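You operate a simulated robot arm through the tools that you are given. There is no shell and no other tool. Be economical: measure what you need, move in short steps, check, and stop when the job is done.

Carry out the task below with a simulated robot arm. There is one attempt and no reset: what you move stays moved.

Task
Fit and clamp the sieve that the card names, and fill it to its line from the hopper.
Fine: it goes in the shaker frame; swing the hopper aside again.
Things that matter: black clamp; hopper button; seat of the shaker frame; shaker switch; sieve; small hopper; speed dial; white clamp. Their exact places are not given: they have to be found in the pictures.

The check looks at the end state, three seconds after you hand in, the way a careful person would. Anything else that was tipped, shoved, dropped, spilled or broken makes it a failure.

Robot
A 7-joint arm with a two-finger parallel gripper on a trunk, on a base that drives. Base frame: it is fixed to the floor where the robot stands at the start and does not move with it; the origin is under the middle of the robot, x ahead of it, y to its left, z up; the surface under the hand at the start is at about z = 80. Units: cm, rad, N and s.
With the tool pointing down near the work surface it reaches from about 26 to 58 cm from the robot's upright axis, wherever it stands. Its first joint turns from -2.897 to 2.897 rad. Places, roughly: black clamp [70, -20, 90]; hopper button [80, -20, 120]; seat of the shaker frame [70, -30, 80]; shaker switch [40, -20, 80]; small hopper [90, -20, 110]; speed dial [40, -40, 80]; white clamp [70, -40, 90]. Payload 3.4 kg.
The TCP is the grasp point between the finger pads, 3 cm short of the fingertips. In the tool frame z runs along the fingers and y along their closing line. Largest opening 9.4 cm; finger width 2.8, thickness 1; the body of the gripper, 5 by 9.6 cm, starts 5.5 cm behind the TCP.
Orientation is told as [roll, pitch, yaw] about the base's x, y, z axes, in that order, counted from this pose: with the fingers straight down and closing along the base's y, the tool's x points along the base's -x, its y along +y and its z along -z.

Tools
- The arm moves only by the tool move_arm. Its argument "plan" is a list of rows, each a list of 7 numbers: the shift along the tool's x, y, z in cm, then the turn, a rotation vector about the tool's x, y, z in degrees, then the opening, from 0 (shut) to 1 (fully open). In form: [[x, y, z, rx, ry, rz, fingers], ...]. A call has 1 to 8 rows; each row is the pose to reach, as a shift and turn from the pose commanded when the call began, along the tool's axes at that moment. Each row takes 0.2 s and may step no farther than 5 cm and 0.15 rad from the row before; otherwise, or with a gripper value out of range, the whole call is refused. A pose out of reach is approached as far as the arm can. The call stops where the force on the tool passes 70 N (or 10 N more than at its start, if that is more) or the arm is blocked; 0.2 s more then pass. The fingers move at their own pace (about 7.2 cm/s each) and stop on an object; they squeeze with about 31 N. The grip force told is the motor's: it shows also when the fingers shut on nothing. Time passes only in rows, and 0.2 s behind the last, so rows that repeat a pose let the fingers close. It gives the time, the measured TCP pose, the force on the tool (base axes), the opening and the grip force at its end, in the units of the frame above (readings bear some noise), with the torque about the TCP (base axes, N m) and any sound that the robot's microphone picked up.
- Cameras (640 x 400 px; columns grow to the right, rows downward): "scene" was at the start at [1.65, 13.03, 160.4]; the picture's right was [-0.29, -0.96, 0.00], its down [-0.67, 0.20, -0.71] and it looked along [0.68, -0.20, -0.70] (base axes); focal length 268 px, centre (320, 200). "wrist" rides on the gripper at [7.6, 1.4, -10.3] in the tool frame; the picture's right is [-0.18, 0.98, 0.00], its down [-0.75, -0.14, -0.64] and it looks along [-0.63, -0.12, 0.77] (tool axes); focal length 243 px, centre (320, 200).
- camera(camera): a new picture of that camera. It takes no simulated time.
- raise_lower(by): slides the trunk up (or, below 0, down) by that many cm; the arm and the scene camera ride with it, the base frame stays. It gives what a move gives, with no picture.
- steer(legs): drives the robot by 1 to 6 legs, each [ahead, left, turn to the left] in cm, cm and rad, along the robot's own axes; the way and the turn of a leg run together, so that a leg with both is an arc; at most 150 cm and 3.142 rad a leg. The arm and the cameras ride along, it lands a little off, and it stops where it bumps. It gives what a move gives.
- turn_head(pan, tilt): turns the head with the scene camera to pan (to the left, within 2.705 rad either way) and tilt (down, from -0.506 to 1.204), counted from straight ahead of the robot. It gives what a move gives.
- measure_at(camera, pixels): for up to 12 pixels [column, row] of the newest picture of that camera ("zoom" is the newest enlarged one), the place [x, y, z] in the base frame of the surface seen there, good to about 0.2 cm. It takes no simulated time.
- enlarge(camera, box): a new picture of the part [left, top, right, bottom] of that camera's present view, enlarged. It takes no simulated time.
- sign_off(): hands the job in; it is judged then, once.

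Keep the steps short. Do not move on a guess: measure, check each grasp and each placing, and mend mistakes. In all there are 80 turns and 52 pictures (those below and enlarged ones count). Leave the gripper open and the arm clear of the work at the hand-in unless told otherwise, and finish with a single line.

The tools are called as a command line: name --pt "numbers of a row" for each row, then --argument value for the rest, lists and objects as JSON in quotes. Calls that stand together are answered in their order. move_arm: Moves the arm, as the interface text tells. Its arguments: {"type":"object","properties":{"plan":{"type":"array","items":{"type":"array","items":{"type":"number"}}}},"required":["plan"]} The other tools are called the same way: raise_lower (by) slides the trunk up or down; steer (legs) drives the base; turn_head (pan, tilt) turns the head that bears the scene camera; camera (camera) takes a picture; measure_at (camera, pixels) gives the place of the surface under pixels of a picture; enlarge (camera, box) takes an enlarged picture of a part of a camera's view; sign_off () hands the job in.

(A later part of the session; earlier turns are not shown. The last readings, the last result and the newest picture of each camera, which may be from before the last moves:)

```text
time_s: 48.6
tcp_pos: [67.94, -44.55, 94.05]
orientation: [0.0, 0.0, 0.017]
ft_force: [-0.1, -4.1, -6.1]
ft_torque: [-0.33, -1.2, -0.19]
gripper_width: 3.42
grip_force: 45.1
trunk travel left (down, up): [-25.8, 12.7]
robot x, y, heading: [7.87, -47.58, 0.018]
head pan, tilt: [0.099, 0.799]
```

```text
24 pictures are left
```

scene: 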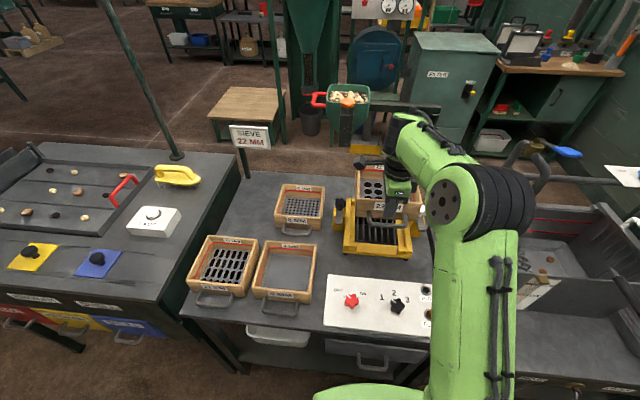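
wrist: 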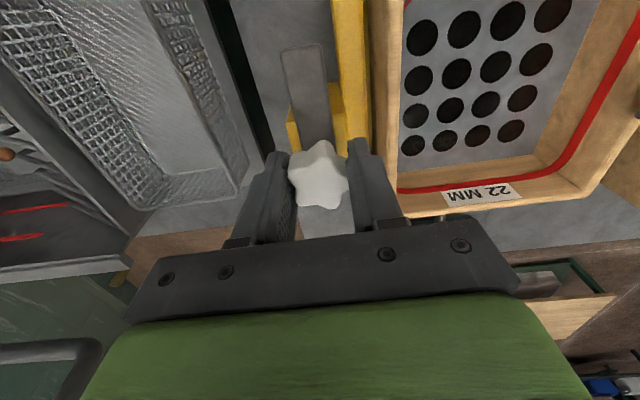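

White knob gripped. Turning clockwise (tool rz positive): 64°, then the rest.

move_arm --pt "0 0 0 0 0 8 0.1" --pt "0 0 0 0 0 16 0.1" --pt "0 0 0 0 0 24 0.1" --pt "0 0 0 0 0 32 0.1" --pt "0 0 0 0 0 40 0.1" --pt "0 0 0 0 0 48 0.1" --pt "0 0 0 0 0 56 0.1" --pt "0 0 0 0 0 64 0.1"

move_arm --pt "0 0 0 0 0 8 0.1" --pt "0 0 0 0 0 16 0.1" --pt "0 0 0 0 0 22 0.1" --pt "0 0 0 0 0 27 0.1" --pt "0 0 0 0 0 27 0.1"

camera --camera "wrist"

```text
time_s: 50.4
tcp_pos: [67.96, -44.45, 94.09]
orientation: [0.002, 0.001, -1.102]
ft_force: [7.9, -3.9, -3.7]
ft_torque: [-0.4, 0.51, 0.02]
gripper_width: 3.42
grip_force: 44.8
trunk travel left (down, up): [-25.8, 12.7]
robot x, y, heading: [7.63, -47.78, 0.015]
head pan, tilt: [0.099, 0.799]
```

```text
time_s: 51.6
tcp_pos: [67.91, -44.47, 94.07]
orientation: [-0.002, 0.005, -1.573]
ft_force: [8.5, -2.8, -7.3]
ft_torque: [-0.26, -0.27, 0.3]
gripper_width: 3.39
grip_force: 44.8
trunk travel left (down, up): [-25.8, 12.7]
robot x, y, heading: [7.99, -47.69, 0.018]
head pan, tilt: [0.099, 0.799]
```

```text
23 pictures are left
```

wrist: 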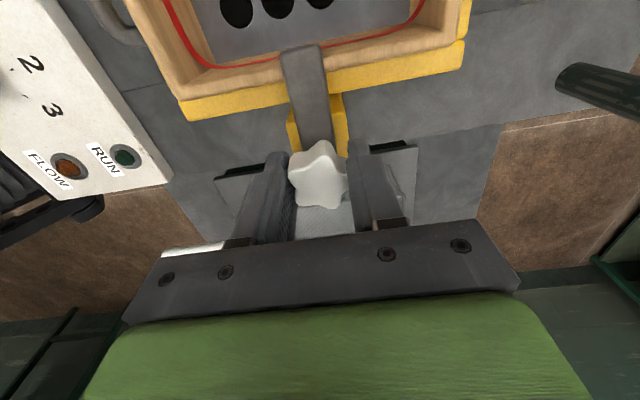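

White arm is over the rim too. Releasing, rising and backing off, then looking at the hopper.

move_arm --pt "0 0 0 0 0 0 0.7" --pt "0 0 0 0 0 0 0.7" --pt "0 0 0 0 0 0 0.7" --pt "0 0 -3.5 0 0 0 0.7" --pt "0 -1 -7 0 0 0 0.7" --pt "0 -4 -10 0 0 0 0.7" --pt "0 -8 -12 0 0 0 0.4" --pt "0 -12 -14 0 0 0 0"

turn_head --pan 0.15 --tilt 0.55

camera --camera "scene"

```text
time_s: 53.4
tcp_pos: [60.62, -45.16, 105.6]
orientation: [-0.013, 0.011, -1.602]
ft_force: [-0.1, 0.2, 0.4]
ft_torque: [0.0, -0.01, -0.02]
gripper_width: 0.0
grip_force: 14.0
out of reach, approached as far as the arm can: row 7, 8
trunk travel left (down, up): [-25.8, 12.7]
robot x, y, heading: [7.57, -47.31, 0.012]
head pan, tilt: [0.099, 0.799]
```

```text
time_s: 54.1
tcp_pos: [60.65, -45.37, 105.58]
orientation: [-0.011, 0.013, -1.604]
ft_force: [-0.1, -0.1, -0.4]
ft_torque: [-0.04, -0.01, 0.0]
gripper_width: 0.02
grip_force: 30.5
trunk travel left (down, up): [-25.8, 12.7]
robot x, y, heading: [7.51, -47.7, 0.02]
head pan, tilt: [0.15, 0.55]
```

```text
22 pictures are left
```

scene: 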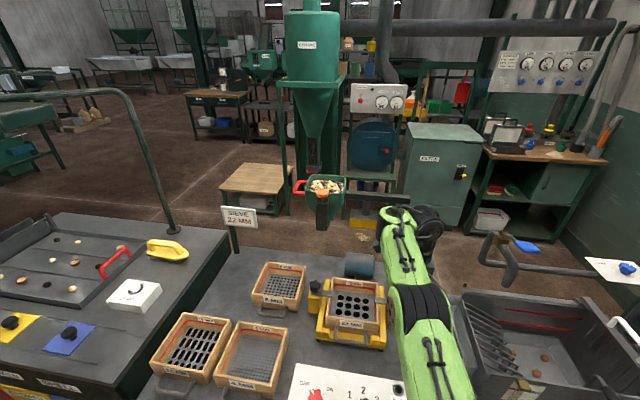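

enlarge --camera "scene" --box '[280, 165, 420, 260]'

```text
4.21 times, centred on (350, 212) of scene
```

zoom: 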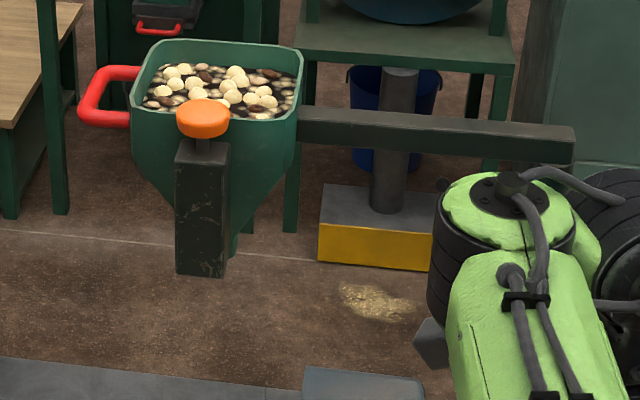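

measure_at --camera "zoom" --pixels '[[203, 112], [203, 135], [105, 75], [93, 100], [105, 118], [150, 58], [290, 55], [350, 125], [560, 140], [200, 200], [235, 240], [220, 75]]'

```text
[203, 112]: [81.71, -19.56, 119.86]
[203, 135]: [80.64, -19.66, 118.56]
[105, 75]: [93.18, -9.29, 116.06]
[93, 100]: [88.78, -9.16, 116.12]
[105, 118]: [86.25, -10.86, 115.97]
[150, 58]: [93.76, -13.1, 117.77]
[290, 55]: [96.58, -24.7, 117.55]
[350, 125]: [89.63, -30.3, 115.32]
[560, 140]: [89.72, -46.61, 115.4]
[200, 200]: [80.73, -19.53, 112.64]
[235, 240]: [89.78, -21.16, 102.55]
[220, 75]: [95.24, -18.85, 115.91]
```

The hopper hangs on a swing beam pivoting near (89.7, −45.5), radius ≈25.5, which carries it exactly over the sieve after ≈58°. The red handle bar is at (86–93, −9.2, 116), and the button is at (81.7, −19.6, 120). I'll grip the handle with the fingers tilted forward. First drive left and turn the hand back to yaw 0.

steer --legs '[[0, 36, 0]]'

move_arm --pt "0 -2 0 0 0 -8 0.2" --pt "0 -4 0 0 0 -16 0.2" --pt "0 -6 0 0 0 -24 0.2" --pt "0 -8 0 0 0 -32 0.2" --pt "0 -10 0 0 0 -40 0.2" --pt "0 -10 0 0 0 -48 0.2" --pt "0 -10 0 0 0 -56 0.2" --pt "0 -10 0 0 0 -64 0.2"

raise_lower --by 10

```text
time_s: 56.5
tcp_pos: [59.85, -8.66, 105.53]
orientation: [-0.013, 0.012, -1.599]
ft_force: [0.0, 0.5, 0.1]
ft_torque: [-0.05, -0.01, 0.0]
gripper_width: 0.0
grip_force: 31.2
trunk travel left (down, up): [-25.8, 12.7]
robot x, y, heading: [6.84, -11.52, 0.025]
head pan, tilt: [0.15, 0.55]
```

```text
time_s: 58.3
tcp_pos: [49.8, -8.66, 105.71]
orientation: [0.005, 0.017, -0.478]
ft_force: [0.0, -0.8, 0.6]
ft_torque: [-0.02, 0.02, 0.0]
gripper_width: 1.89
grip_force: 0.1
out of reach, approached as far as the arm can: row 1
trunk travel left (down, up): [-25.8, 12.7]
robot x, y, heading: [6.78, -11.65, 0.021]
head pan, tilt: [0.15, 0.55]
```

```text
time_s: 59.6
tcp_pos: [49.88, -8.66, 115.81]
orientation: [0.006, 0.016, -0.48]
ft_force: [0.1, 0.3, -0.5]
ft_torque: [0.01, -0.03, 0.0]
gripper_width: 1.89
grip_force: 0.0
trunk travel left (down, up): [-35.8, 2.7]
robot x, y, heading: [7.18, -11.35, 0.027]
head pan, tilt: [0.15, 0.55]
```

Finishing yaw to 0, then tilting the fingers forward.

move_arm --pt "0 0 0 0 0 -8 0.3" --pt "0 0 0 0 0 -16 0.3" --pt "0 0 0 0 0 -24 0.3" --pt "0 0 0 0 0 -27.4 0.3" --pt "0 0 0 0 0 -27.4 0.3"

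move_arm --pt "0 0 0 0 -8 0 0.3" --pt "0 0 0 0 -16 0 0.3" --pt "0 0 0 0 -24 0 0.3" --pt "0 0 0 0 -32 0 0.3" --pt "0 0 0 0 -40 0 0.3" --pt "0 0 0 0 -48 0 0.3" --pt "0 0 0 0 -55 0 0.3" --pt "0 0 0 0 -55 0 0.3"

```text
time_s: 60.8
tcp_pos: [49.71, -8.65, 115.71]
orientation: [0.013, 0.013, -0.003]
ft_force: [0.0, -0.5, -0.3]
ft_torque: [-0.02, 0.02, 0.0]
gripper_width: 2.83
grip_force: 0.0
trunk travel left (down, up): [-35.8, 2.7]
robot x, y, heading: [7.2, -11.43, 0.019]
head pan, tilt: [0.15, 0.55]
```

```text
time_s: 62.6
tcp_pos: [49.84, -8.67, 115.73]
orientation: [0.022, -0.951, -0.021]
ft_force: [0.6, 0.2, 0.1]
ft_torque: [-0.03, 0.02, 0.0]
gripper_width: 2.8
grip_force: 0.1
trunk travel left (down, up): [-35.8, 2.7]
robot x, y, heading: [6.87, -11.3, 0.021]
head pan, tilt: [0.15, 0.55]
```

Tilted 54°. Now reaching forward and slightly up towards the handle (to x≈78, z≈122) to test reach.

move_arm --pt "-3.3 0 3 0 0 0 0.3" --pt "-6.6 0 6 0 0 0 0.3" --pt "-9.9 0 9 0 0 0 0.3" --pt "-13.2 0 12 0 0 0 0.3" --pt "-16.5 0 15 0 0 0 0.3" --pt "-19 0 17.4 0 0 0 0.3" --pt "-21.2 0 19.3 0 0 0 0.3" --pt "-21.2 0 19.3 0 0 0 0.3"

camera --camera "wrist"

```text
time_s: 64.4
tcp_pos: [78.19, -8.67, 121.96]
orientation: [0.02, -0.947, -0.02]
ft_force: [-1.0, 0.2, -0.7]
ft_torque: [0.01, -0.04, 0.0]
gripper_width: 2.82
grip_force: 0.0
trunk travel left (down, up): [-35.8, 2.7]
robot x, y, heading: [6.74, -11.36, 0.024]
head pan, tilt: [0.15, 0.55]
```

```text
20 pictures are left
```

wrist: 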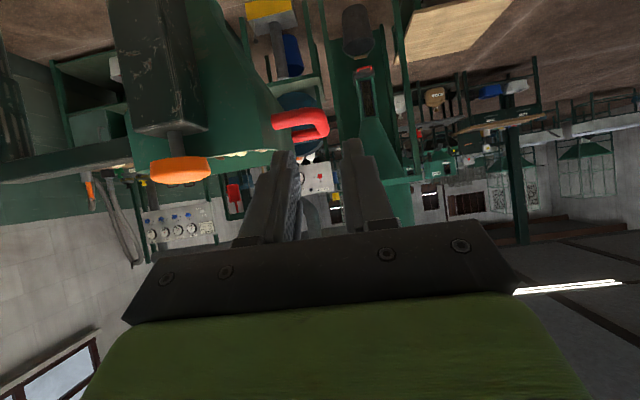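

Reach works. The red handle is visible at (300,120) upside down. Measuring it.

measure_at --camera "wrist" --pixels '[[283, 121], [300, 119], [318, 118], [325, 125], [325, 133], [310, 125], [290, 148], [270, 130], [300, 135]]'

enlarge --camera "wrist" --box '[240, 80, 400, 200]'

```text
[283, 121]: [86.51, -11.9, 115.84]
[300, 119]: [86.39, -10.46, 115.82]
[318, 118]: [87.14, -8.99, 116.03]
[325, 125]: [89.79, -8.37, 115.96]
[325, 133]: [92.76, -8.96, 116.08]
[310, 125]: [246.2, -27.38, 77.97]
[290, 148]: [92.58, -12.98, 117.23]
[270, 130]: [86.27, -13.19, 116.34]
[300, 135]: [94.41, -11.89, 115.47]
```

```text
3.33 times, centred on (320, 140) of wrist
```

zoom: 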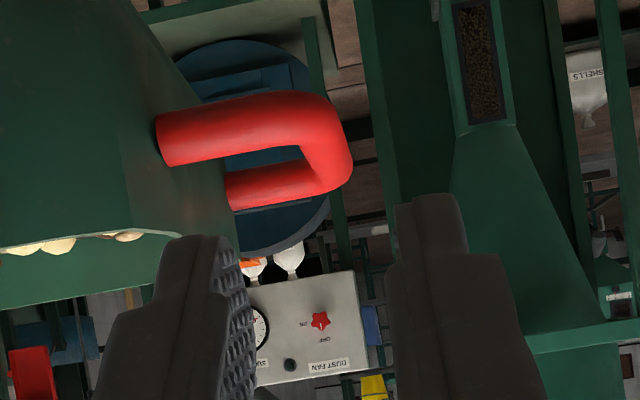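

Bar centre y≈−9.2, z≈115.5, loop x 86.3–94. I'll move above it and then dip the fingertips' lower corner around the bar: TCP target (88.9, −9.2, 117.4).

move_arm --pt "-1.9 -0.1 3 0 0 0 0.35" --pt "-3.8 -0.2 6 0 0 0 0.35" --pt "-5.6 -0.35 9.1 0 0 0 0.35" --pt "-5.6 -0.35 9.1 0 0 0 0.35"

enlarge --camera "wrist" --box '[200, 60, 440, 220]'

```text
time_s: 65.4
tcp_pos: [83.06, -8.89, 121.07]
orientation: [0.021, -0.947, -0.02]
ft_force: [0.2, 0.8, -0.1]
ft_torque: [0.01, 0.01, -0.02]
gripper_width: 3.31
grip_force: 0.0
out of reach, approached as far as the arm can: row 2, 3, 4
trunk travel left (down, up): [-35.8, 2.7]
robot x, y, heading: [7.02, -11.3, 0.024]
head pan, tilt: [0.15, 0.55]
```

```text
2.50 times, centred on (320, 140) of wrist
```

zoom: 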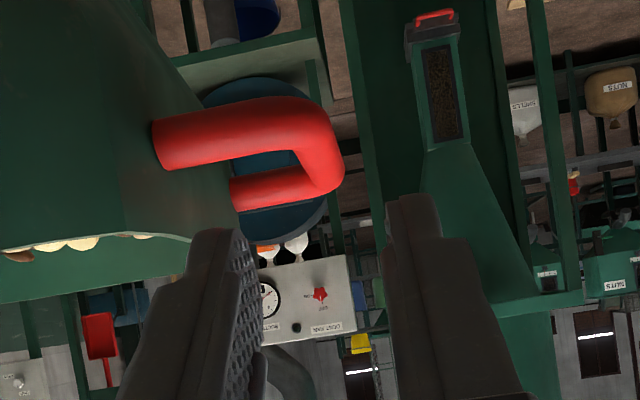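

The arm stops at x≈83; the handle is just out of reach. The front box holding the button (face x=80.7, y≈−19.5, z 105–118) is within reach, so I'll start the swing by gripping that box well below the button. First back off, then drive right and lower the trunk.

move_arm --pt "2.4 0 -3.3 0 0 0 0.5" --pt "4.8 0 -6.6 0 0 0 0.65" --pt "7 0 -9.8 0 -5 0 0.65" --pt "9 0 -13 0 -10 0 0.65" --pt "10.5 0 -15 0 -15 0 0.65" --pt "10.5 0 -15 0 -15 0 0.65"

steer --legs '[[0, -10.8, -0.022]]'

raise_lower --by -12

enlarge --camera "scene" --box '[220, 140, 420, 265]'

```text
time_s: 66.8
tcp_pos: [64.87, -9.0, 121.24]
orientation: [0.036, -1.21, -0.038]
ft_force: [-0.1, 0.5, 0.3]
ft_torque: [-0.03, -0.05, 0.01]
gripper_width: 6.12
grip_force: 0.2
trunk travel left (down, up): [-35.8, 2.7]
robot x, y, heading: [7.06, -11.3, 0.023]
head pan, tilt: [0.15, 0.55]
```

```text
time_s: 68.0
tcp_pos: [65.04, -21.01, 121.31]
orientation: [0.038, -1.21, -0.061]
ft_force: [-0.3, -0.1, 0.1]
ft_torque: [-0.02, 0.01, 0.03]
gripper_width: 6.12
grip_force: 0.1
trunk travel left (down, up): [-35.8, 2.7]
robot x, y, heading: [6.83, -22.22, -0.003]
head pan, tilt: [0.15, 0.55]
```

```text
time_s: 69.5
tcp_pos: [64.99, -20.99, 109.2]
orientation: [0.035, -1.21, -0.059]
ft_force: [0.2, 0.6, 0.4]
ft_torque: [-0.02, 0.0, -0.01]
gripper_width: 6.11
grip_force: 0.1
trunk travel left (down, up): [-23.8, 14.7]
robot x, y, heading: [7.18, -22.12, 0.003]
head pan, tilt: [0.15, 0.55]
```

```text
3.20 times, centred on (320, 202) of scene
```

zoom: 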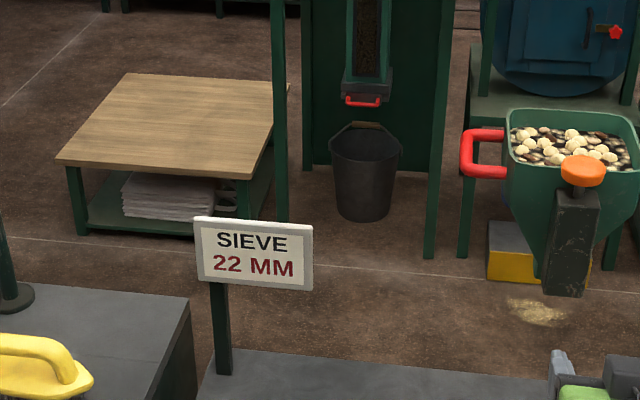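

measure_at --camera "zoom" --pixels '[[555, 250], [583, 250], [570, 285], [565, 210], [592, 210], [548, 270], [552, 215], [580, 290], [590, 230], [560, 180], [545, 230]]'

```text
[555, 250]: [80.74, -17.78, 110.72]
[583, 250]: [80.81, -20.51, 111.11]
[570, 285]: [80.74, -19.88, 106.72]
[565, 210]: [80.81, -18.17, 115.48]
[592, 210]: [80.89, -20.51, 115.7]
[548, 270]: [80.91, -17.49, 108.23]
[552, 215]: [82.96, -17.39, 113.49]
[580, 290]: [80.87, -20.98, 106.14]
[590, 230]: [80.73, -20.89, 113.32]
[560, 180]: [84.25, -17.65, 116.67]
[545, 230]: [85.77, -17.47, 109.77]
```

Box: x≥80.75, y −17.4…−21.2, z 106–118. Approaching with open fingers to TCP (81.9, −19.3, 111), then checking before closing.

move_arm --pt "-1.8 0.7 3.5 -0.7 0 -0.3 0.65" --pt "-3.6 1.4 7 -1.3 0 -0.5 0.65" --pt "-5.4 2 10.5 -1.3 0 -0.5 0.65" --pt "-6.8 2 13 -1.3 0 -0.5 0.65" --pt "-7.65 2 15.2 -1.3 0 -0.5 0.65" --pt "-7.65 2 15.2 -1.3 0 -0.5 0.65"

camera --camera "wrist"

```text
time_s: 70.9
tcp_pos: [81.97, -19.43, 111.1]
orientation: [0.037, -1.21, -0.031]
ft_force: [-0.4, 0.1, 0.2]
ft_torque: [0.01, 0.01, -0.01]
gripper_width: 6.09
grip_force: 0.1
trunk travel left (down, up): [-23.8, 14.7]
robot x, y, heading: [7.49, -22.13, -0.003]
head pan, tilt: [0.15, 0.55]
```

```text
16 pictures are left
```

wrist: 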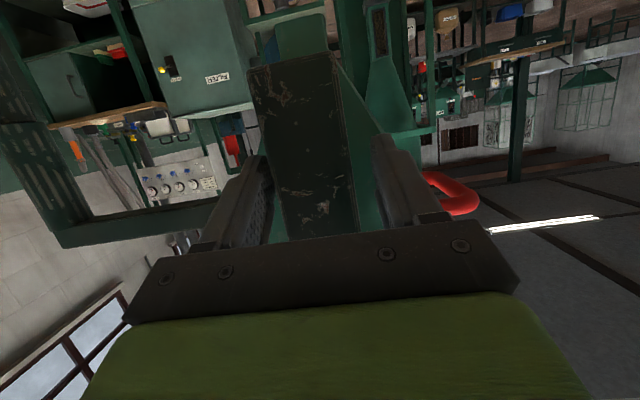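

Box is centred between the fingers. Closing.

move_arm --pt "0 0 0 0 0 0 0.2" --pt "0 0 0 0 0 0 0.2" --pt "0 0 0 0 0 0 0.2" --pt "0 0 0 0 0 0 0.2"

move_arm --pt "0.6 -0.6 -1.67 -3.74 0 -1.41 0.2" --pt "1.26 -1.34 -3.33 -7.48 0 -2.82 0.2" --pt "1.85 -2.2 -4.9 -11.2 0 -4.2 0.2" --pt "2.43 -3.16 -6.44 -14.96 0 -5.65 0.2" --pt "2.43 -3.16 -6.44 -14.96 0 -5.65 0.2"

camera --camera "scene"

```text
time_s: 71.9
tcp_pos: [81.96, -19.53, 111.01]
orientation: [0.03, -1.209, -0.03]
ft_force: [0.5, -5.0, -1.2]
ft_torque: [-1.31, 0.3, -0.1]
gripper_width: 4.46
grip_force: 44.8
trunk travel left (down, up): [-23.8, 14.7]
robot x, y, heading: [7.18, -22.26, 0.006]
head pan, tilt: [0.15, 0.55]
```

```text
time_s: 73.1
tcp_pos: [75.03, -23.04, 110.97]
orientation: [0.031, -1.214, 0.246]
ft_force: [7.0, -10.5, 4.0]
ft_torque: [-1.08, -0.07, -0.16]
gripper_width: 4.42
grip_force: 45.1
trunk travel left (down, up): [-23.8, 14.7]
robot x, y, heading: [7.01, -21.82, -0.003]
head pan, tilt: [0.15, 0.55]
```

```text
15 pictures are left
```

scene: 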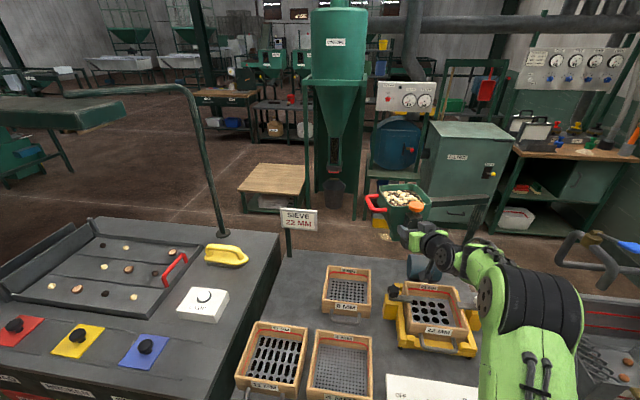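

The hopper swung 16°, as planned. Repeating the same relative arc for another 16°.

move_arm --pt "0.6 -0.6 -1.67 -3.74 0 -1.41 0.2" --pt "1.26 -1.34 -3.33 -7.48 0 -2.82 0.2" --pt "1.85 -2.2 -4.9 -11.2 0 -4.2 0.2" --pt "2.43 -3.16 -6.44 -14.96 0 -5.65 0.2" --pt "2.43 -3.16 -6.44 -14.96 0 -5.65 0.2"

```text
time_s: 74.3
tcp_pos: [69.47, -27.86, 110.96]
orientation: [0.022, -1.223, 0.534]
ft_force: [14.7, -16.4, 22.5]
ft_torque: [-0.97, 0.5, -0.6]
gripper_width: 4.45
grip_force: 45.0
trunk travel left (down, up): [-23.8, 14.7]
robot x, y, heading: [7.38, -21.9, -0.0]
head pan, tilt: [0.15, 0.55]
```

Tracking well. Another 16°.

move_arm --pt "0.6 -0.6 -1.67 -3.74 0 -1.41 0.2" --pt "1.26 -1.34 -3.33 -7.48 0 -2.82 0.2" --pt "1.85 -2.2 -4.9 -11.2 0 -4.2 0.2" --pt "2.43 -3.16 -6.44 -14.96 0 -5.65 0.2" --pt "2.43 -3.16 -6.44 -14.96 0 -5.65 0.2"

camera --camera "scene"

```text
time_s: 75.5
tcp_pos: [65.42, -33.81, 110.94]
orientation: [0.023, -1.228, 0.813]
ft_force: [21.1, -9.7, 22.8]
ft_torque: [0.55, -0.65, -0.19]
gripper_width: 4.48
grip_force: 44.7
trunk travel left (down, up): [-23.8, 14.7]
robot x, y, heading: [7.07, -22.35, 0.002]
head pan, tilt: [0.15, 0.55]
```

```text
14 pictures are left
```

scene: 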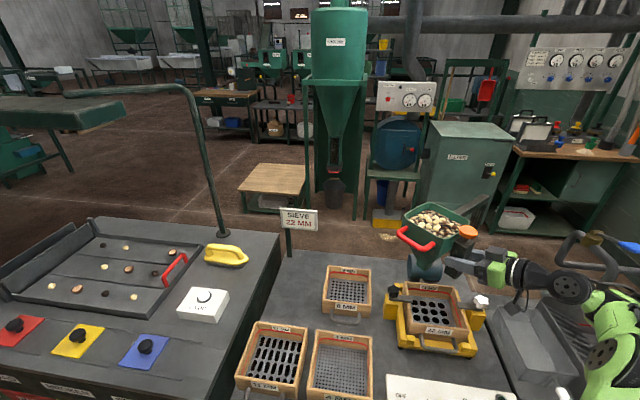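

Now at ≈48°. Another 10° to be centred over the sieve.

move_arm --pt "0.6 -0.6 -1.67 -3.74 0 -1.41 0.2" --pt "1.26 -1.34 -3.33 -7.48 0 -2.82 0.2" --pt "1.56 -1.75 -4.12 -9.35 0 -3.53 0.2" --pt "1.56 -1.75 -4.12 -9.35 0 -3.53 0.2"

enlarge --camera "scene" --box '[360, 190, 520, 370]'

```text
time_s: 76.5
tcp_pos: [63.64, -38.32, 110.96]
orientation: [0.008, -1.227, 0.998]
ft_force: [11.2, -5.8, 19.2]
ft_torque: [0.97, -0.62, -0.39]
gripper_width: 4.47
grip_force: 44.7
trunk travel left (down, up): [-23.8, 14.7]
robot x, y, heading: [7.09, -22.78, -0.004]
head pan, tilt: [0.15, 0.55]
```

```text
2.22 times, centred on (440, 280) of scene
```

zoom: 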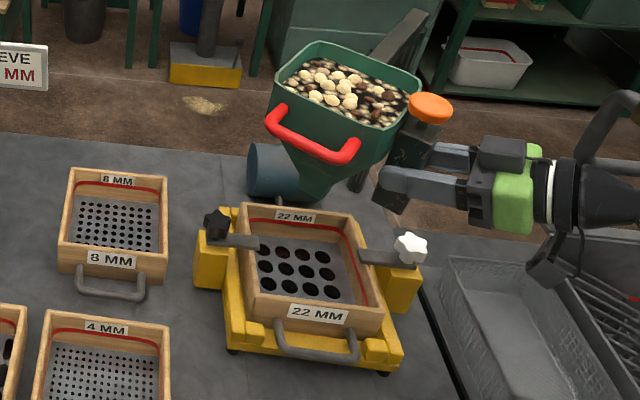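

measure_at --camera "zoom" --pixels '[[430, 103], [415, 115], [445, 115], [310, 145], [277, 118], [350, 155], [318, 42], [420, 78], [310, 185], [320, 195], [280, 85], [385, 128]]'

```text
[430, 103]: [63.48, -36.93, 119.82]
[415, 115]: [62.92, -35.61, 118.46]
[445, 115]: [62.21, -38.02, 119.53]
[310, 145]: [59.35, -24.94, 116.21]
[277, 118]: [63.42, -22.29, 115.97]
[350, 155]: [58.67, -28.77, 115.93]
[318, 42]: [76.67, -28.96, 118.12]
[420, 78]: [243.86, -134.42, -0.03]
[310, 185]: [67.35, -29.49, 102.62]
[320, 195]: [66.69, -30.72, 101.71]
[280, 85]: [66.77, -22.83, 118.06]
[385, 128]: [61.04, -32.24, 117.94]
```

The spout is ≈1 cm short of the sieve's centre. Another 3°, then release and back off.

move_arm --pt "0.48 -0.44 -1.27 -2.8 0 -1.06 0.2" --pt "0.48 -0.44 -1.27 -2.8 0 -1.06 0.2" --pt "0.48 -0.44 -1.27 -2.8 0 -1.06 0.65" --pt "0.48 -0.44 -1.27 -2.8 0 -1.06 0.65" --pt "0.48 -0.44 -1.27 -2.8 0 -1.06 0.65" --pt "0.5 -0.44 -4.3 -2.8 0 -1.06 0.65" --pt "0.5 -0.44 -7.3 -2.8 0 -1.06 0.65" --pt "-3 -0.44 -9.5 -2.8 0 -1.06 0.65"

```text
time_s: 78.3
tcp_pos: [59.42, -45.02, 116.81]
orientation: [0.011, -1.22, 1.055]
ft_force: [0.3, 0.0, 0.4]
ft_torque: [0.02, 0.0, 0.04]
gripper_width: 6.11
grip_force: 0.1
out of reach, approached as far as the arm can: row 8
trunk travel left (down, up): [-23.8, 14.7]
robot x, y, heading: [7.13, -21.96, 0.0]
head pan, tilt: [0.15, 0.55]
```

Raise the trunk, then turn the fingers down (shut) to press the button from above.

raise_lower --by 13

move_arm --pt "0 0 0 0 8.5 0 0.4" --pt "0 0 0 0 17 0 0.2" --pt "0 0 0 0 25.5 0 0" --pt "0 0 0 0 34 0 0" --pt "0 0 0 0 42.5 0 0" --pt "0 0 0 0 51 0 0" --pt "0 0 0 0 59.5 0 0" --pt "0 0 0 0 68 0 0"

enlarge --camera "scene" --box '[360, 190, 520, 370]'

```text
time_s: 79.9
tcp_pos: [59.26, -45.1, 129.87]
orientation: [0.017, -1.221, 1.048]
ft_force: [0.3, -0.1, -0.5]
ft_torque: [0.02, -0.01, 0.02]
gripper_width: 6.08
grip_force: 0.1
trunk travel left (down, up): [-36.8, 1.7]
robot x, y, heading: [7.07, -21.78, 0.001]
head pan, tilt: [0.15, 0.55]
```

```text
time_s: 81.7
tcp_pos: [56.44, -43.8, 129.45]
orientation: [0.005, -0.032, 1.063]
ft_force: [-0.1, -0.4, 0.1]
ft_torque: [0.01, -0.02, -0.01]
gripper_width: 0.02
grip_force: 30.9
out of reach, approached as far as the arm can: row 2, 3, 4, 5, 6, 7, 8
trunk travel left (down, up): [-36.8, 1.7]
robot x, y, heading: [6.87, -21.88, 0.002]
head pan, tilt: [0.15, 0.55]
```

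```text
2.22 times, centred on (440, 280) of scene
```

zoom: 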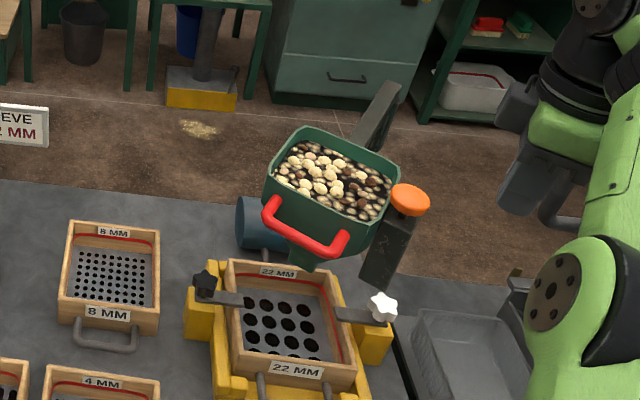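

measure_at --camera "zoom" --pixels '[[409, 195], [398, 203], [420, 203], [409, 211], [300, 130], [392, 162], [268, 190], [372, 228], [305, 240], [305, 268], [340, 250], [268, 205]]'

```text
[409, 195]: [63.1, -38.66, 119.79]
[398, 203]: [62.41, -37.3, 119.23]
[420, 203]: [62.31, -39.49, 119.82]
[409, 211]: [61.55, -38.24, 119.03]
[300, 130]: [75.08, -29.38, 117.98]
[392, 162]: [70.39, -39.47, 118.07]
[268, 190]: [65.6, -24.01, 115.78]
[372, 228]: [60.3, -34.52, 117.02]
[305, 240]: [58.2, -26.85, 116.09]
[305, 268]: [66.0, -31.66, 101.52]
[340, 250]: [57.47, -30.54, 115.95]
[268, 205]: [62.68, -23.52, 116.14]
```

Hopper is centred at (67.9, −31.9), right over the sieve. Button top ≈(63.2, −38.7, 119.8). Moving over the button with a slight forward tilt to stay in reach.

move_arm --pt "-2 -1 0 0 -6 0 0" --pt "-4 -2 0.5 0 -12 0 0" --pt "-6 -3 1 0 -18 0 0" --pt "-7.5 -3.4 1.5 0 -20 0 0" --pt "-7.5 -3.4 2.5 0 -20 0 0" --pt "-7.5 -3.4 2.5 0 -20 0 0"

```text
time_s: 83.1
tcp_pos: [61.85, -38.27, 127.25]
orientation: [0.007, -0.385, 1.061]
ft_force: [-0.1, -0.1, 0.8]
ft_torque: [0.0, -0.01, -0.04]
gripper_width: 0.03
grip_force: 30.9
out of reach, approached as far as the arm can: row 1, 2, 3, 4, 5, 6
trunk travel left (down, up): [-36.8, 1.7]
robot x, y, heading: [7.3, -22.25, 0.006]
head pan, tilt: [0.15, 0.55]
```

move_arm --pt "0 -0.7 0.5 0 0 0 0" --pt "0.3 -1.37 1.5 0 0 0 0" --pt "0.74 -1.37 2.9 0 0 0 0" --pt "0.74 -1.37 2.9 0 0 0 0"

enlarge --camera "scene" --box '[380, 190, 520, 320]'

```text
time_s: 84.1
tcp_pos: [62.99, -38.77, 124.14]
orientation: [0.005, -0.386, 1.061]
ft_force: [0.1, -0.1, 0.3]
ft_torque: [-0.03, -0.03, -0.02]
gripper_width: 0.01
grip_force: 31.2
out of reach, approached as far as the arm can: row 1, 2, 3, 4
trunk travel left (down, up): [-36.8, 1.7]
robot x, y, heading: [6.92, -21.79, -0.001]
head pan, tilt: [0.15, 0.55]
```

```text
3.08 times, centred on (450, 255) of scene
```

zoom: 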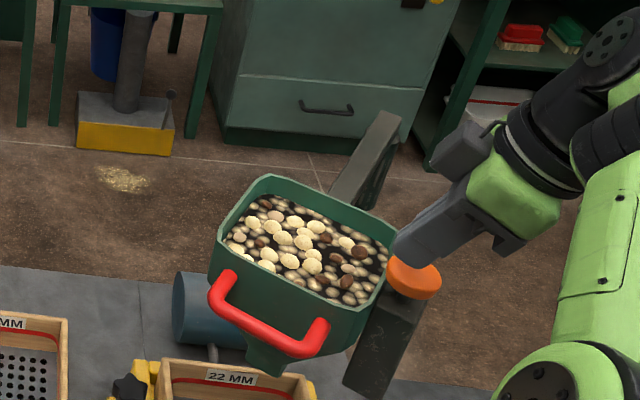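

Fingertip's lower corner is ≈1 cm above the button. A short trial press.

move_arm --pt "0.4 0 1.0 0 0 0 0" --pt "0.56 0 1.4 0 0 0 0" --pt "0.64 0 1.6 0 0 0 0" --pt "0 0 0 0 0 0 0"

enlarge --camera "scene" --box '[360, 190, 520, 370]'

```text
time_s: 85.1
tcp_pos: [62.91, -38.61, 124.08]
orientation: [0.006, -0.382, 1.061]
ft_force: [0.0, 0.4, -0.1]
ft_torque: [-0.02, -0.01, 0.03]
gripper_width: 0.01
grip_force: 31.8
trunk travel left (down, up): [-36.8, 1.7]
robot x, y, heading: [6.62, -22.17, 0.003]
head pan, tilt: [0.15, 0.55]
heard: click
```

```text
2.22 times, centred on (440, 280) of scene
```

zoom: 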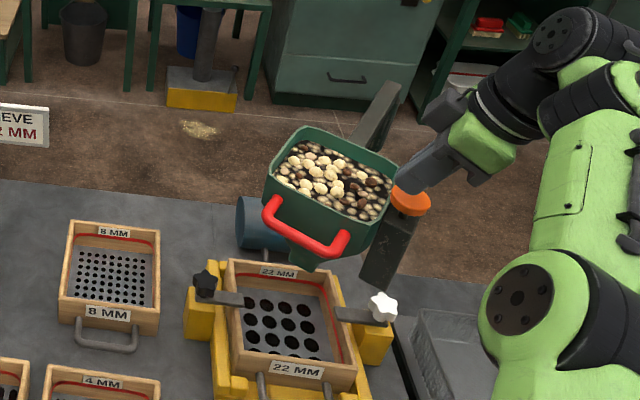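

A click, but nothing in the sieve yet. Waiting a moment to see whether flow continues after the click.

move_arm --pt "0 0 0 0 0 0 0" --pt "0 0 0 0 0 0 0"

enlarge --camera "scene" --box '[380, 250, 480, 400]'

```text
time_s: 85.7
tcp_pos: [62.88, -38.61, 124.04]
orientation: [0.004, -0.382, 1.059]
ft_force: [0.0, 0.1, -0.7]
ft_torque: [0.0, 0.0, -0.01]
gripper_width: 0.0
grip_force: 31.1
trunk travel left (down, up): [-36.8, 1.7]
robot x, y, heading: [7.01, -22.07, 0.003]
head pan, tilt: [0.15, 0.55]
```

```text
2.67 times, centred on (430, 325) of scene
```

zoom: 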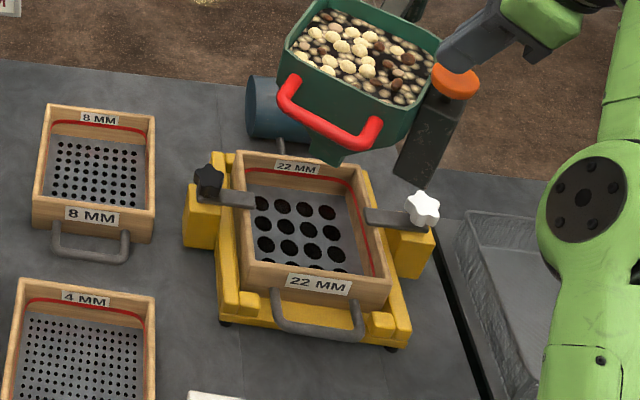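

Sieve still empty, so it likely flows only while held. Press and hold ≈1 s.

move_arm --pt "0.5 0 1.3 0 0 0 0" --pt "0.64 0 1.6 0 0 0 0" --pt "0.64 0 1.6 0 0 0 0" --pt "0.64 0 1.6 0 0 0 0" --pt "0.64 0 1.6 0 0 0 0" --pt "0.64 0 1.6 0 0 0 0" --pt "0 0 0 0 0 0 0"

enlarge --camera "scene" --box '[380, 250, 480, 400]'

```text
time_s: 87.3
tcp_pos: [62.9, -38.51, 124.11]
orientation: [0.009, -0.381, 1.061]
ft_force: [-0.4, -0.4, 0.6]
ft_torque: [-0.01, 0.03, -0.02]
gripper_width: 0.01
grip_force: 31.7
trunk travel left (down, up): [-36.8, 1.7]
robot x, y, heading: [6.84, -22.18, -0.001]
head pan, tilt: [0.15, 0.55]
heard: click
```

```text
2.67 times, centred on (430, 325) of scene
```

zoom: 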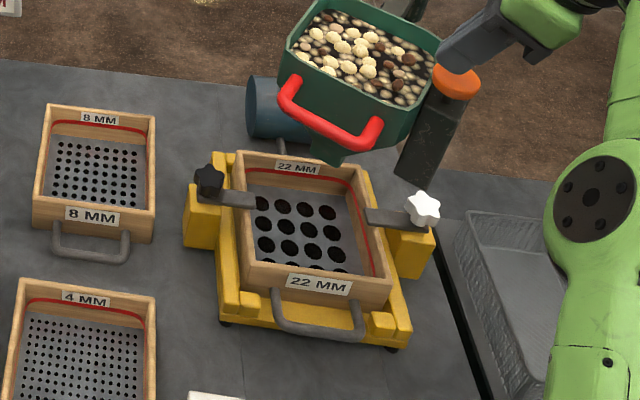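

Still nothing visible. Checking the FLOW/RUN lamps on the panel with the head tilted down.

turn_head --pan 0.0 --tilt 0.85

camera --camera "scene"

```text
time_s: 88.1
tcp_pos: [62.93, -38.57, 123.95]
orientation: [0.008, -0.382, 1.063]
ft_force: [0.2, 0.2, -0.1]
ft_torque: [0.01, 0.0, 0.0]
gripper_width: 0.0
grip_force: 30.7
trunk travel left (down, up): [-36.8, 1.7]
robot x, y, heading: [6.85, -21.76, 0.002]
head pan, tilt: [0.0, 0.85]
```

```text
7 pictures are left
```

scene: 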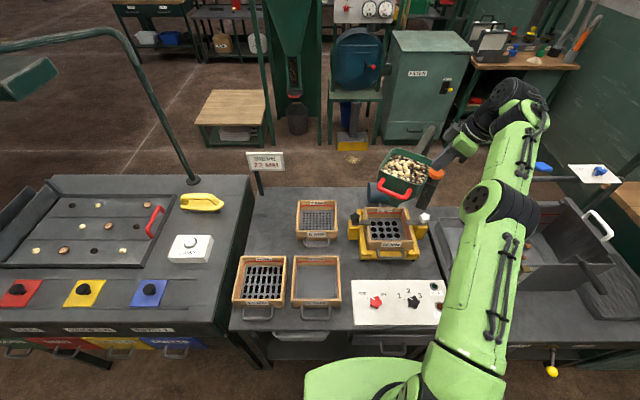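

measure_at --camera "scene" --pixels '[[380, 228], [388, 232], [378, 222], [392, 224], [384, 238], [405, 170], [436, 172], [436, 177], [396, 190], [434, 290], [410, 303], [384, 215]]'

```text
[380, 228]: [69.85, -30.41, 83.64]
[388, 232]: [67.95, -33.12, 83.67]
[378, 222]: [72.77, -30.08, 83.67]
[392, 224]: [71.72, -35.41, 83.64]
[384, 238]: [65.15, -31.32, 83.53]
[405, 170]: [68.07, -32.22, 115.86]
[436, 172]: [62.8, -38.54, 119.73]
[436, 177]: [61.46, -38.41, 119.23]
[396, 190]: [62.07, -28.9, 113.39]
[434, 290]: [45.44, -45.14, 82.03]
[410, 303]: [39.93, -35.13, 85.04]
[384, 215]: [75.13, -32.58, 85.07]
```

Plate still bare (z 83.65). I'll press a little deeper and hold, ending the call while pressed to read force and see.

move_arm --pt "0.5 0 1.3 0 0 0 0" --pt "0.72 0 1.8 0 0 0 0" --pt "0.8 0 2.0 0 0 0 0" --pt "0.8 0 2.0 0 0 0 0" --pt "0.8 0 2.0 0 0 0 0"

enlarge --camera "scene" --box '[345, 140, 465, 310]'

```text
time_s: 89.3
tcp_pos: [63.0, -38.49, 121.85]
orientation: [0.004, -0.384, 1.062]
ft_force: [1.5, -1.3, 4.2]
ft_torque: [-0.05, -0.04, -0.03]
gripper_width: 0.01
grip_force: 30.5
trunk travel left (down, up): [-36.8, 1.7]
robot x, y, heading: [7.05, -22.14, -0.003]
head pan, tilt: [0.0, 0.85]
heard: click
```

```text
2.35 times, centred on (405, 225) of scene
```

zoom: 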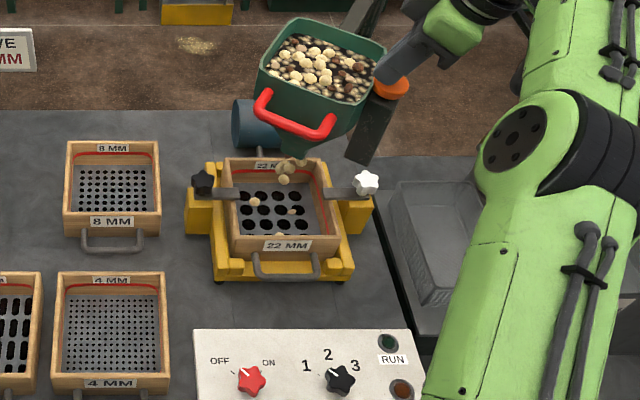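

Nuts are flowing now while the button is held (force 4 N). Hold about 1 s more and measure the level.

move_arm --pt "0 0 0 0 0 0 0" --pt "0 0 0 0 0 0 0" --pt "0 0 0 0 0 0 0" --pt "0 0 0 0 0 0 0"

enlarge --camera "scene" --box '[360, 175, 440, 265]'

```text
time_s: 90.3
tcp_pos: [62.99, -38.55, 121.93]
orientation: [0.006, -0.382, 1.062]
ft_force: [1.6, -0.6, 4.0]
ft_torque: [-0.06, -0.07, -0.01]
gripper_width: 0.01
grip_force: 30.9
trunk travel left (down, up): [-36.8, 1.7]
robot x, y, heading: [7.14, -22.26, 0.004]
head pan, tilt: [0.0, 0.85]
```

```text
4.44 times, centred on (400, 220) of scene
```

zoom: 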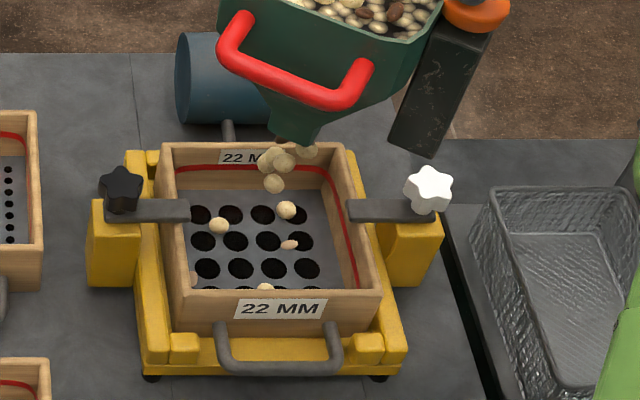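

measure_at --camera "zoom" --pixels '[[220, 255], [300, 230], [240, 215], [200, 225], [290, 280], [240, 170], [210, 168], [330, 200], [345, 240], [360, 8], [355, 280], [250, 168]]'

```text
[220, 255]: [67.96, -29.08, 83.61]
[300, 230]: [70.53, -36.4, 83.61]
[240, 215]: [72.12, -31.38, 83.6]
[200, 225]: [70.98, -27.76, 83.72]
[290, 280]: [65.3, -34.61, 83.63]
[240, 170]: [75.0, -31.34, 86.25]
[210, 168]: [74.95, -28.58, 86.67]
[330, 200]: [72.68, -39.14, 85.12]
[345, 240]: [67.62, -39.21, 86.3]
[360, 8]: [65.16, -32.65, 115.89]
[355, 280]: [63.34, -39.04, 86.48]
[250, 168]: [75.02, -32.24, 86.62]
```

Line is at z≈86.4, plate still at 83.6 with a few nuts on it. Holding for 1.6 s more.

move_arm --pt "0 0 0 0 0 0 0" --pt "0 0 0 0 0 0 0" --pt "0 0 0 0 0 0 0" --pt "0 0 0 0 0 0 0" --pt "0 0 0 0 0 0 0" --pt "0 0 0 0 0 0 0" --pt "0 0 0 0 0 0 0"

enlarge --camera "scene" --box '[360, 175, 440, 265]'

```text
time_s: 91.9
tcp_pos: [62.92, -38.4, 122.01]
orientation: [0.006, -0.383, 1.061]
ft_force: [0.9, -0.7, 3.9]
ft_torque: [-0.04, -0.04, -0.03]
gripper_width: 0.0
grip_force: 30.3
trunk travel left (down, up): [-36.8, 1.7]
robot x, y, heading: [7.19, -22.04, 0.003]
head pan, tilt: [0.0, 0.85]
```

```text
4.44 times, centred on (400, 220) of scene
```

zoom: 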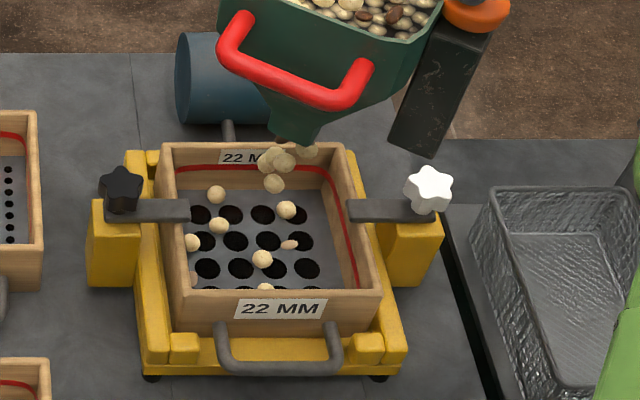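

About 2 nuts/s are arriving; 8 on the plate. Measuring the nuts' heights and holding on for two more calls, then looking again.

measure_at --camera "zoom" --pixels '[[215, 193], [219, 224], [286, 208], [289, 243], [192, 241], [262, 258], [266, 286], [193, 278], [272, 183], [285, 158]]'

move_arm --pt "0 0 0 0 0 0 0" --pt "0 0 0 0 0 0 0" --pt "0 0 0 0 0 0 0" --pt "0 0 0 0 0 0 0" --pt "0 0 0 0 0 0 0" --pt "0 0 0 0 0 0 0" --pt "0 0 0 0 0 0 0" --pt "0 0 0 0 0 0 0"

move_arm --pt "0 0 0 0 0 0 0" --pt "0 0 0 0 0 0 0" --pt "0 0 0 0 0 0 0" --pt "0 0 0 0 0 0 0" --pt "0 0 0 0 0 0 0" --pt "0 0 0 0 0 0 0" --pt "0 0 0 0 0 0 0" --pt "0 0 0 0 0 0 0"

enlarge --camera "scene" --box '[360, 175, 440, 265]'

```text
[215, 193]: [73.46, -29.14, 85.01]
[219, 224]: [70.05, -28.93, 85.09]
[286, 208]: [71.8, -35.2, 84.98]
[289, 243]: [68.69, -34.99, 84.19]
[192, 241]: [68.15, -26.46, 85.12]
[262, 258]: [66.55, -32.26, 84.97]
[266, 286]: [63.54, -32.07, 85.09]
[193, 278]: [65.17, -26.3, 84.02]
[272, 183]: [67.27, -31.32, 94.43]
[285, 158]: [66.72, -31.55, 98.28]
```

```text
time_s: 93.7
tcp_pos: [62.93, -38.44, 121.86]
orientation: [0.004, -0.384, 1.061]
ft_force: [1.3, 0.0, 4.4]
ft_torque: [-0.04, -0.03, 0.03]
gripper_width: 0.0
grip_force: 30.8
trunk travel left (down, up): [-36.8, 1.7]
robot x, y, heading: [7.04, -21.92, 0.002]
head pan, tilt: [0.0, 0.85]
```

```text
time_s: 95.5
tcp_pos: [62.88, -38.51, 121.99]
orientation: [0.004, -0.384, 1.062]
ft_force: [0.4, 0.5, 3.7]
ft_torque: [-0.02, 0.0, 0.0]
gripper_width: 0.0
grip_force: 31.1
trunk travel left (down, up): [-36.8, 1.7]
robot x, y, heading: [7.09, -22.04, 0.001]
head pan, tilt: [0.0, 0.85]
```

```text
4.44 times, centred on (400, 220) of scene
```

zoom: 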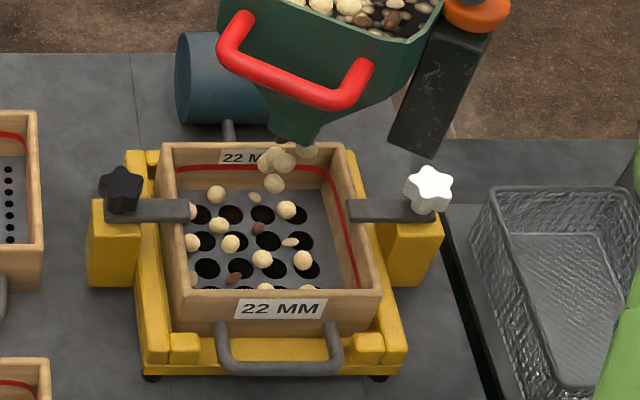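

14 visible now, still a sparse single layer with the line two nut-layers up. Checking hopper level, and holding ~7 s more.

measure_at --camera "zoom" --pixels '[[360, 10], [375, 25], [340, 12], [410, 10], [303, 258], [258, 226], [230, 241], [308, 285], [255, 196]]'

move_arm --pt "0 0 0 0 0 0 0" --pt "0 0 0 0 0 0 0" --pt "0 0 0 0 0 0 0" --pt "0 0 0 0 0 0 0" --pt "0 0 0 0 0 0 0" --pt "0 0 0 0 0 0 0" --pt "0 0 0 0 0 0 0" --pt "0 0 0 0 0 0 0"

move_arm --pt "0 0 0 0 0 0 0" --pt "0 0 0 0 0 0 0" --pt "0 0 0 0 0 0 0" --pt "0 0 0 0 0 0 0" --pt "0 0 0 0 0 0 0" --pt "0 0 0 0 0 0 0" --pt "0 0 0 0 0 0 0" --pt "0 0 0 0 0 0 0"

move_arm --pt "0 0 0 0 0 0 0" --pt "0 0 0 0 0 0 0" --pt "0 0 0 0 0 0 0" --pt "0 0 0 0 0 0 0" --pt "0 0 0 0 0 0 0" --pt "0 0 0 0 0 0 0" --pt "0 0 0 0 0 0 0" --pt "0 0 0 0 0 0 0"

enlarge --camera "scene" --box '[360, 160, 450, 265]'

```text
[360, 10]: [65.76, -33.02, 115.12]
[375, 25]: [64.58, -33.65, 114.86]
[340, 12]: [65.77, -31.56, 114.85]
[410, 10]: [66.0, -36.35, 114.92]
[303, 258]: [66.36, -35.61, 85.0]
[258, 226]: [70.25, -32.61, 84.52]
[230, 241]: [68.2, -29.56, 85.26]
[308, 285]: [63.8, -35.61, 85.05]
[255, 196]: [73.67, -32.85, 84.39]
```

```text
time_s: 97.3
tcp_pos: [62.93, -38.43, 122.0]
orientation: [0.006, -0.384, 1.062]
ft_force: [0.9, 0.5, 3.6]
ft_torque: [-0.01, -0.05, 0.0]
gripper_width: 0.0
grip_force: 31.0
trunk travel left (down, up): [-36.8, 1.7]
robot x, y, heading: [7.2, -22.28, -0.003]
head pan, tilt: [0.0, 0.85]
```

```text
time_s: 99.1
tcp_pos: [62.89, -38.41, 121.93]
orientation: [0.004, -0.384, 1.061]
ft_force: [0.2, -0.8, 4.4]
ft_torque: [-0.02, -0.05, 0.04]
gripper_width: 0.0
grip_force: 31.1
trunk travel left (down, up): [-36.8, 1.7]
robot x, y, heading: [7.18, -21.97, 0.001]
head pan, tilt: [0.0, 0.85]
```

```text
time_s: 100.9
tcp_pos: [62.85, -38.51, 121.88]
orientation: [0.004, -0.386, 1.063]
ft_force: [-0.3, 0.5, 3.8]
ft_torque: [0.0, 0.0, -0.02]
gripper_width: 0.02
grip_force: 30.5
trunk travel left (down, up): [-36.8, 1.7]
robot x, y, heading: [7.0, -21.65, 0.0]
head pan, tilt: [0.0, 0.85]
```

```text
3.81 times, centred on (405, 212) of scene
```

zoom: 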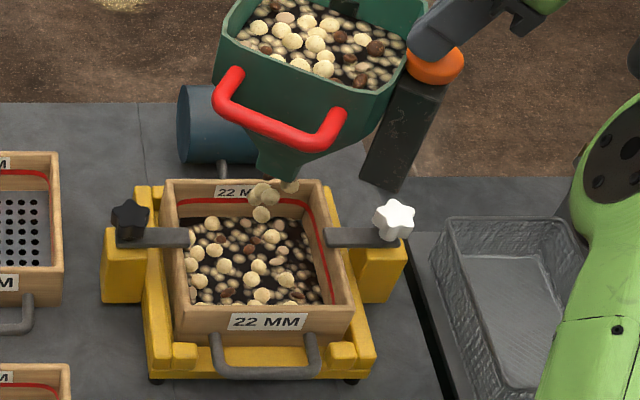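

A bed of nuts has formed. Measuring its level against the line at z≈86.4.

measure_at --camera "zoom" --pixels '[[235, 240], [260, 285], [300, 240], [215, 285], [285, 262], [230, 262], [305, 290], [220, 202], [255, 198], [320, 260], [300, 55], [340, 70]]'

```text
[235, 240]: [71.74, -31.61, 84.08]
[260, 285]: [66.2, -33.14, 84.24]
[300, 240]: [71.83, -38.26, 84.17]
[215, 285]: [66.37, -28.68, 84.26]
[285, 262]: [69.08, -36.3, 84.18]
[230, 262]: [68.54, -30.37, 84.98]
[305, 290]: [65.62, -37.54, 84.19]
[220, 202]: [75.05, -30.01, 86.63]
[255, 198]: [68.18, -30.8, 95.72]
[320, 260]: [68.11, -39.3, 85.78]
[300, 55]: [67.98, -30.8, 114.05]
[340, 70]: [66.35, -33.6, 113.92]
```

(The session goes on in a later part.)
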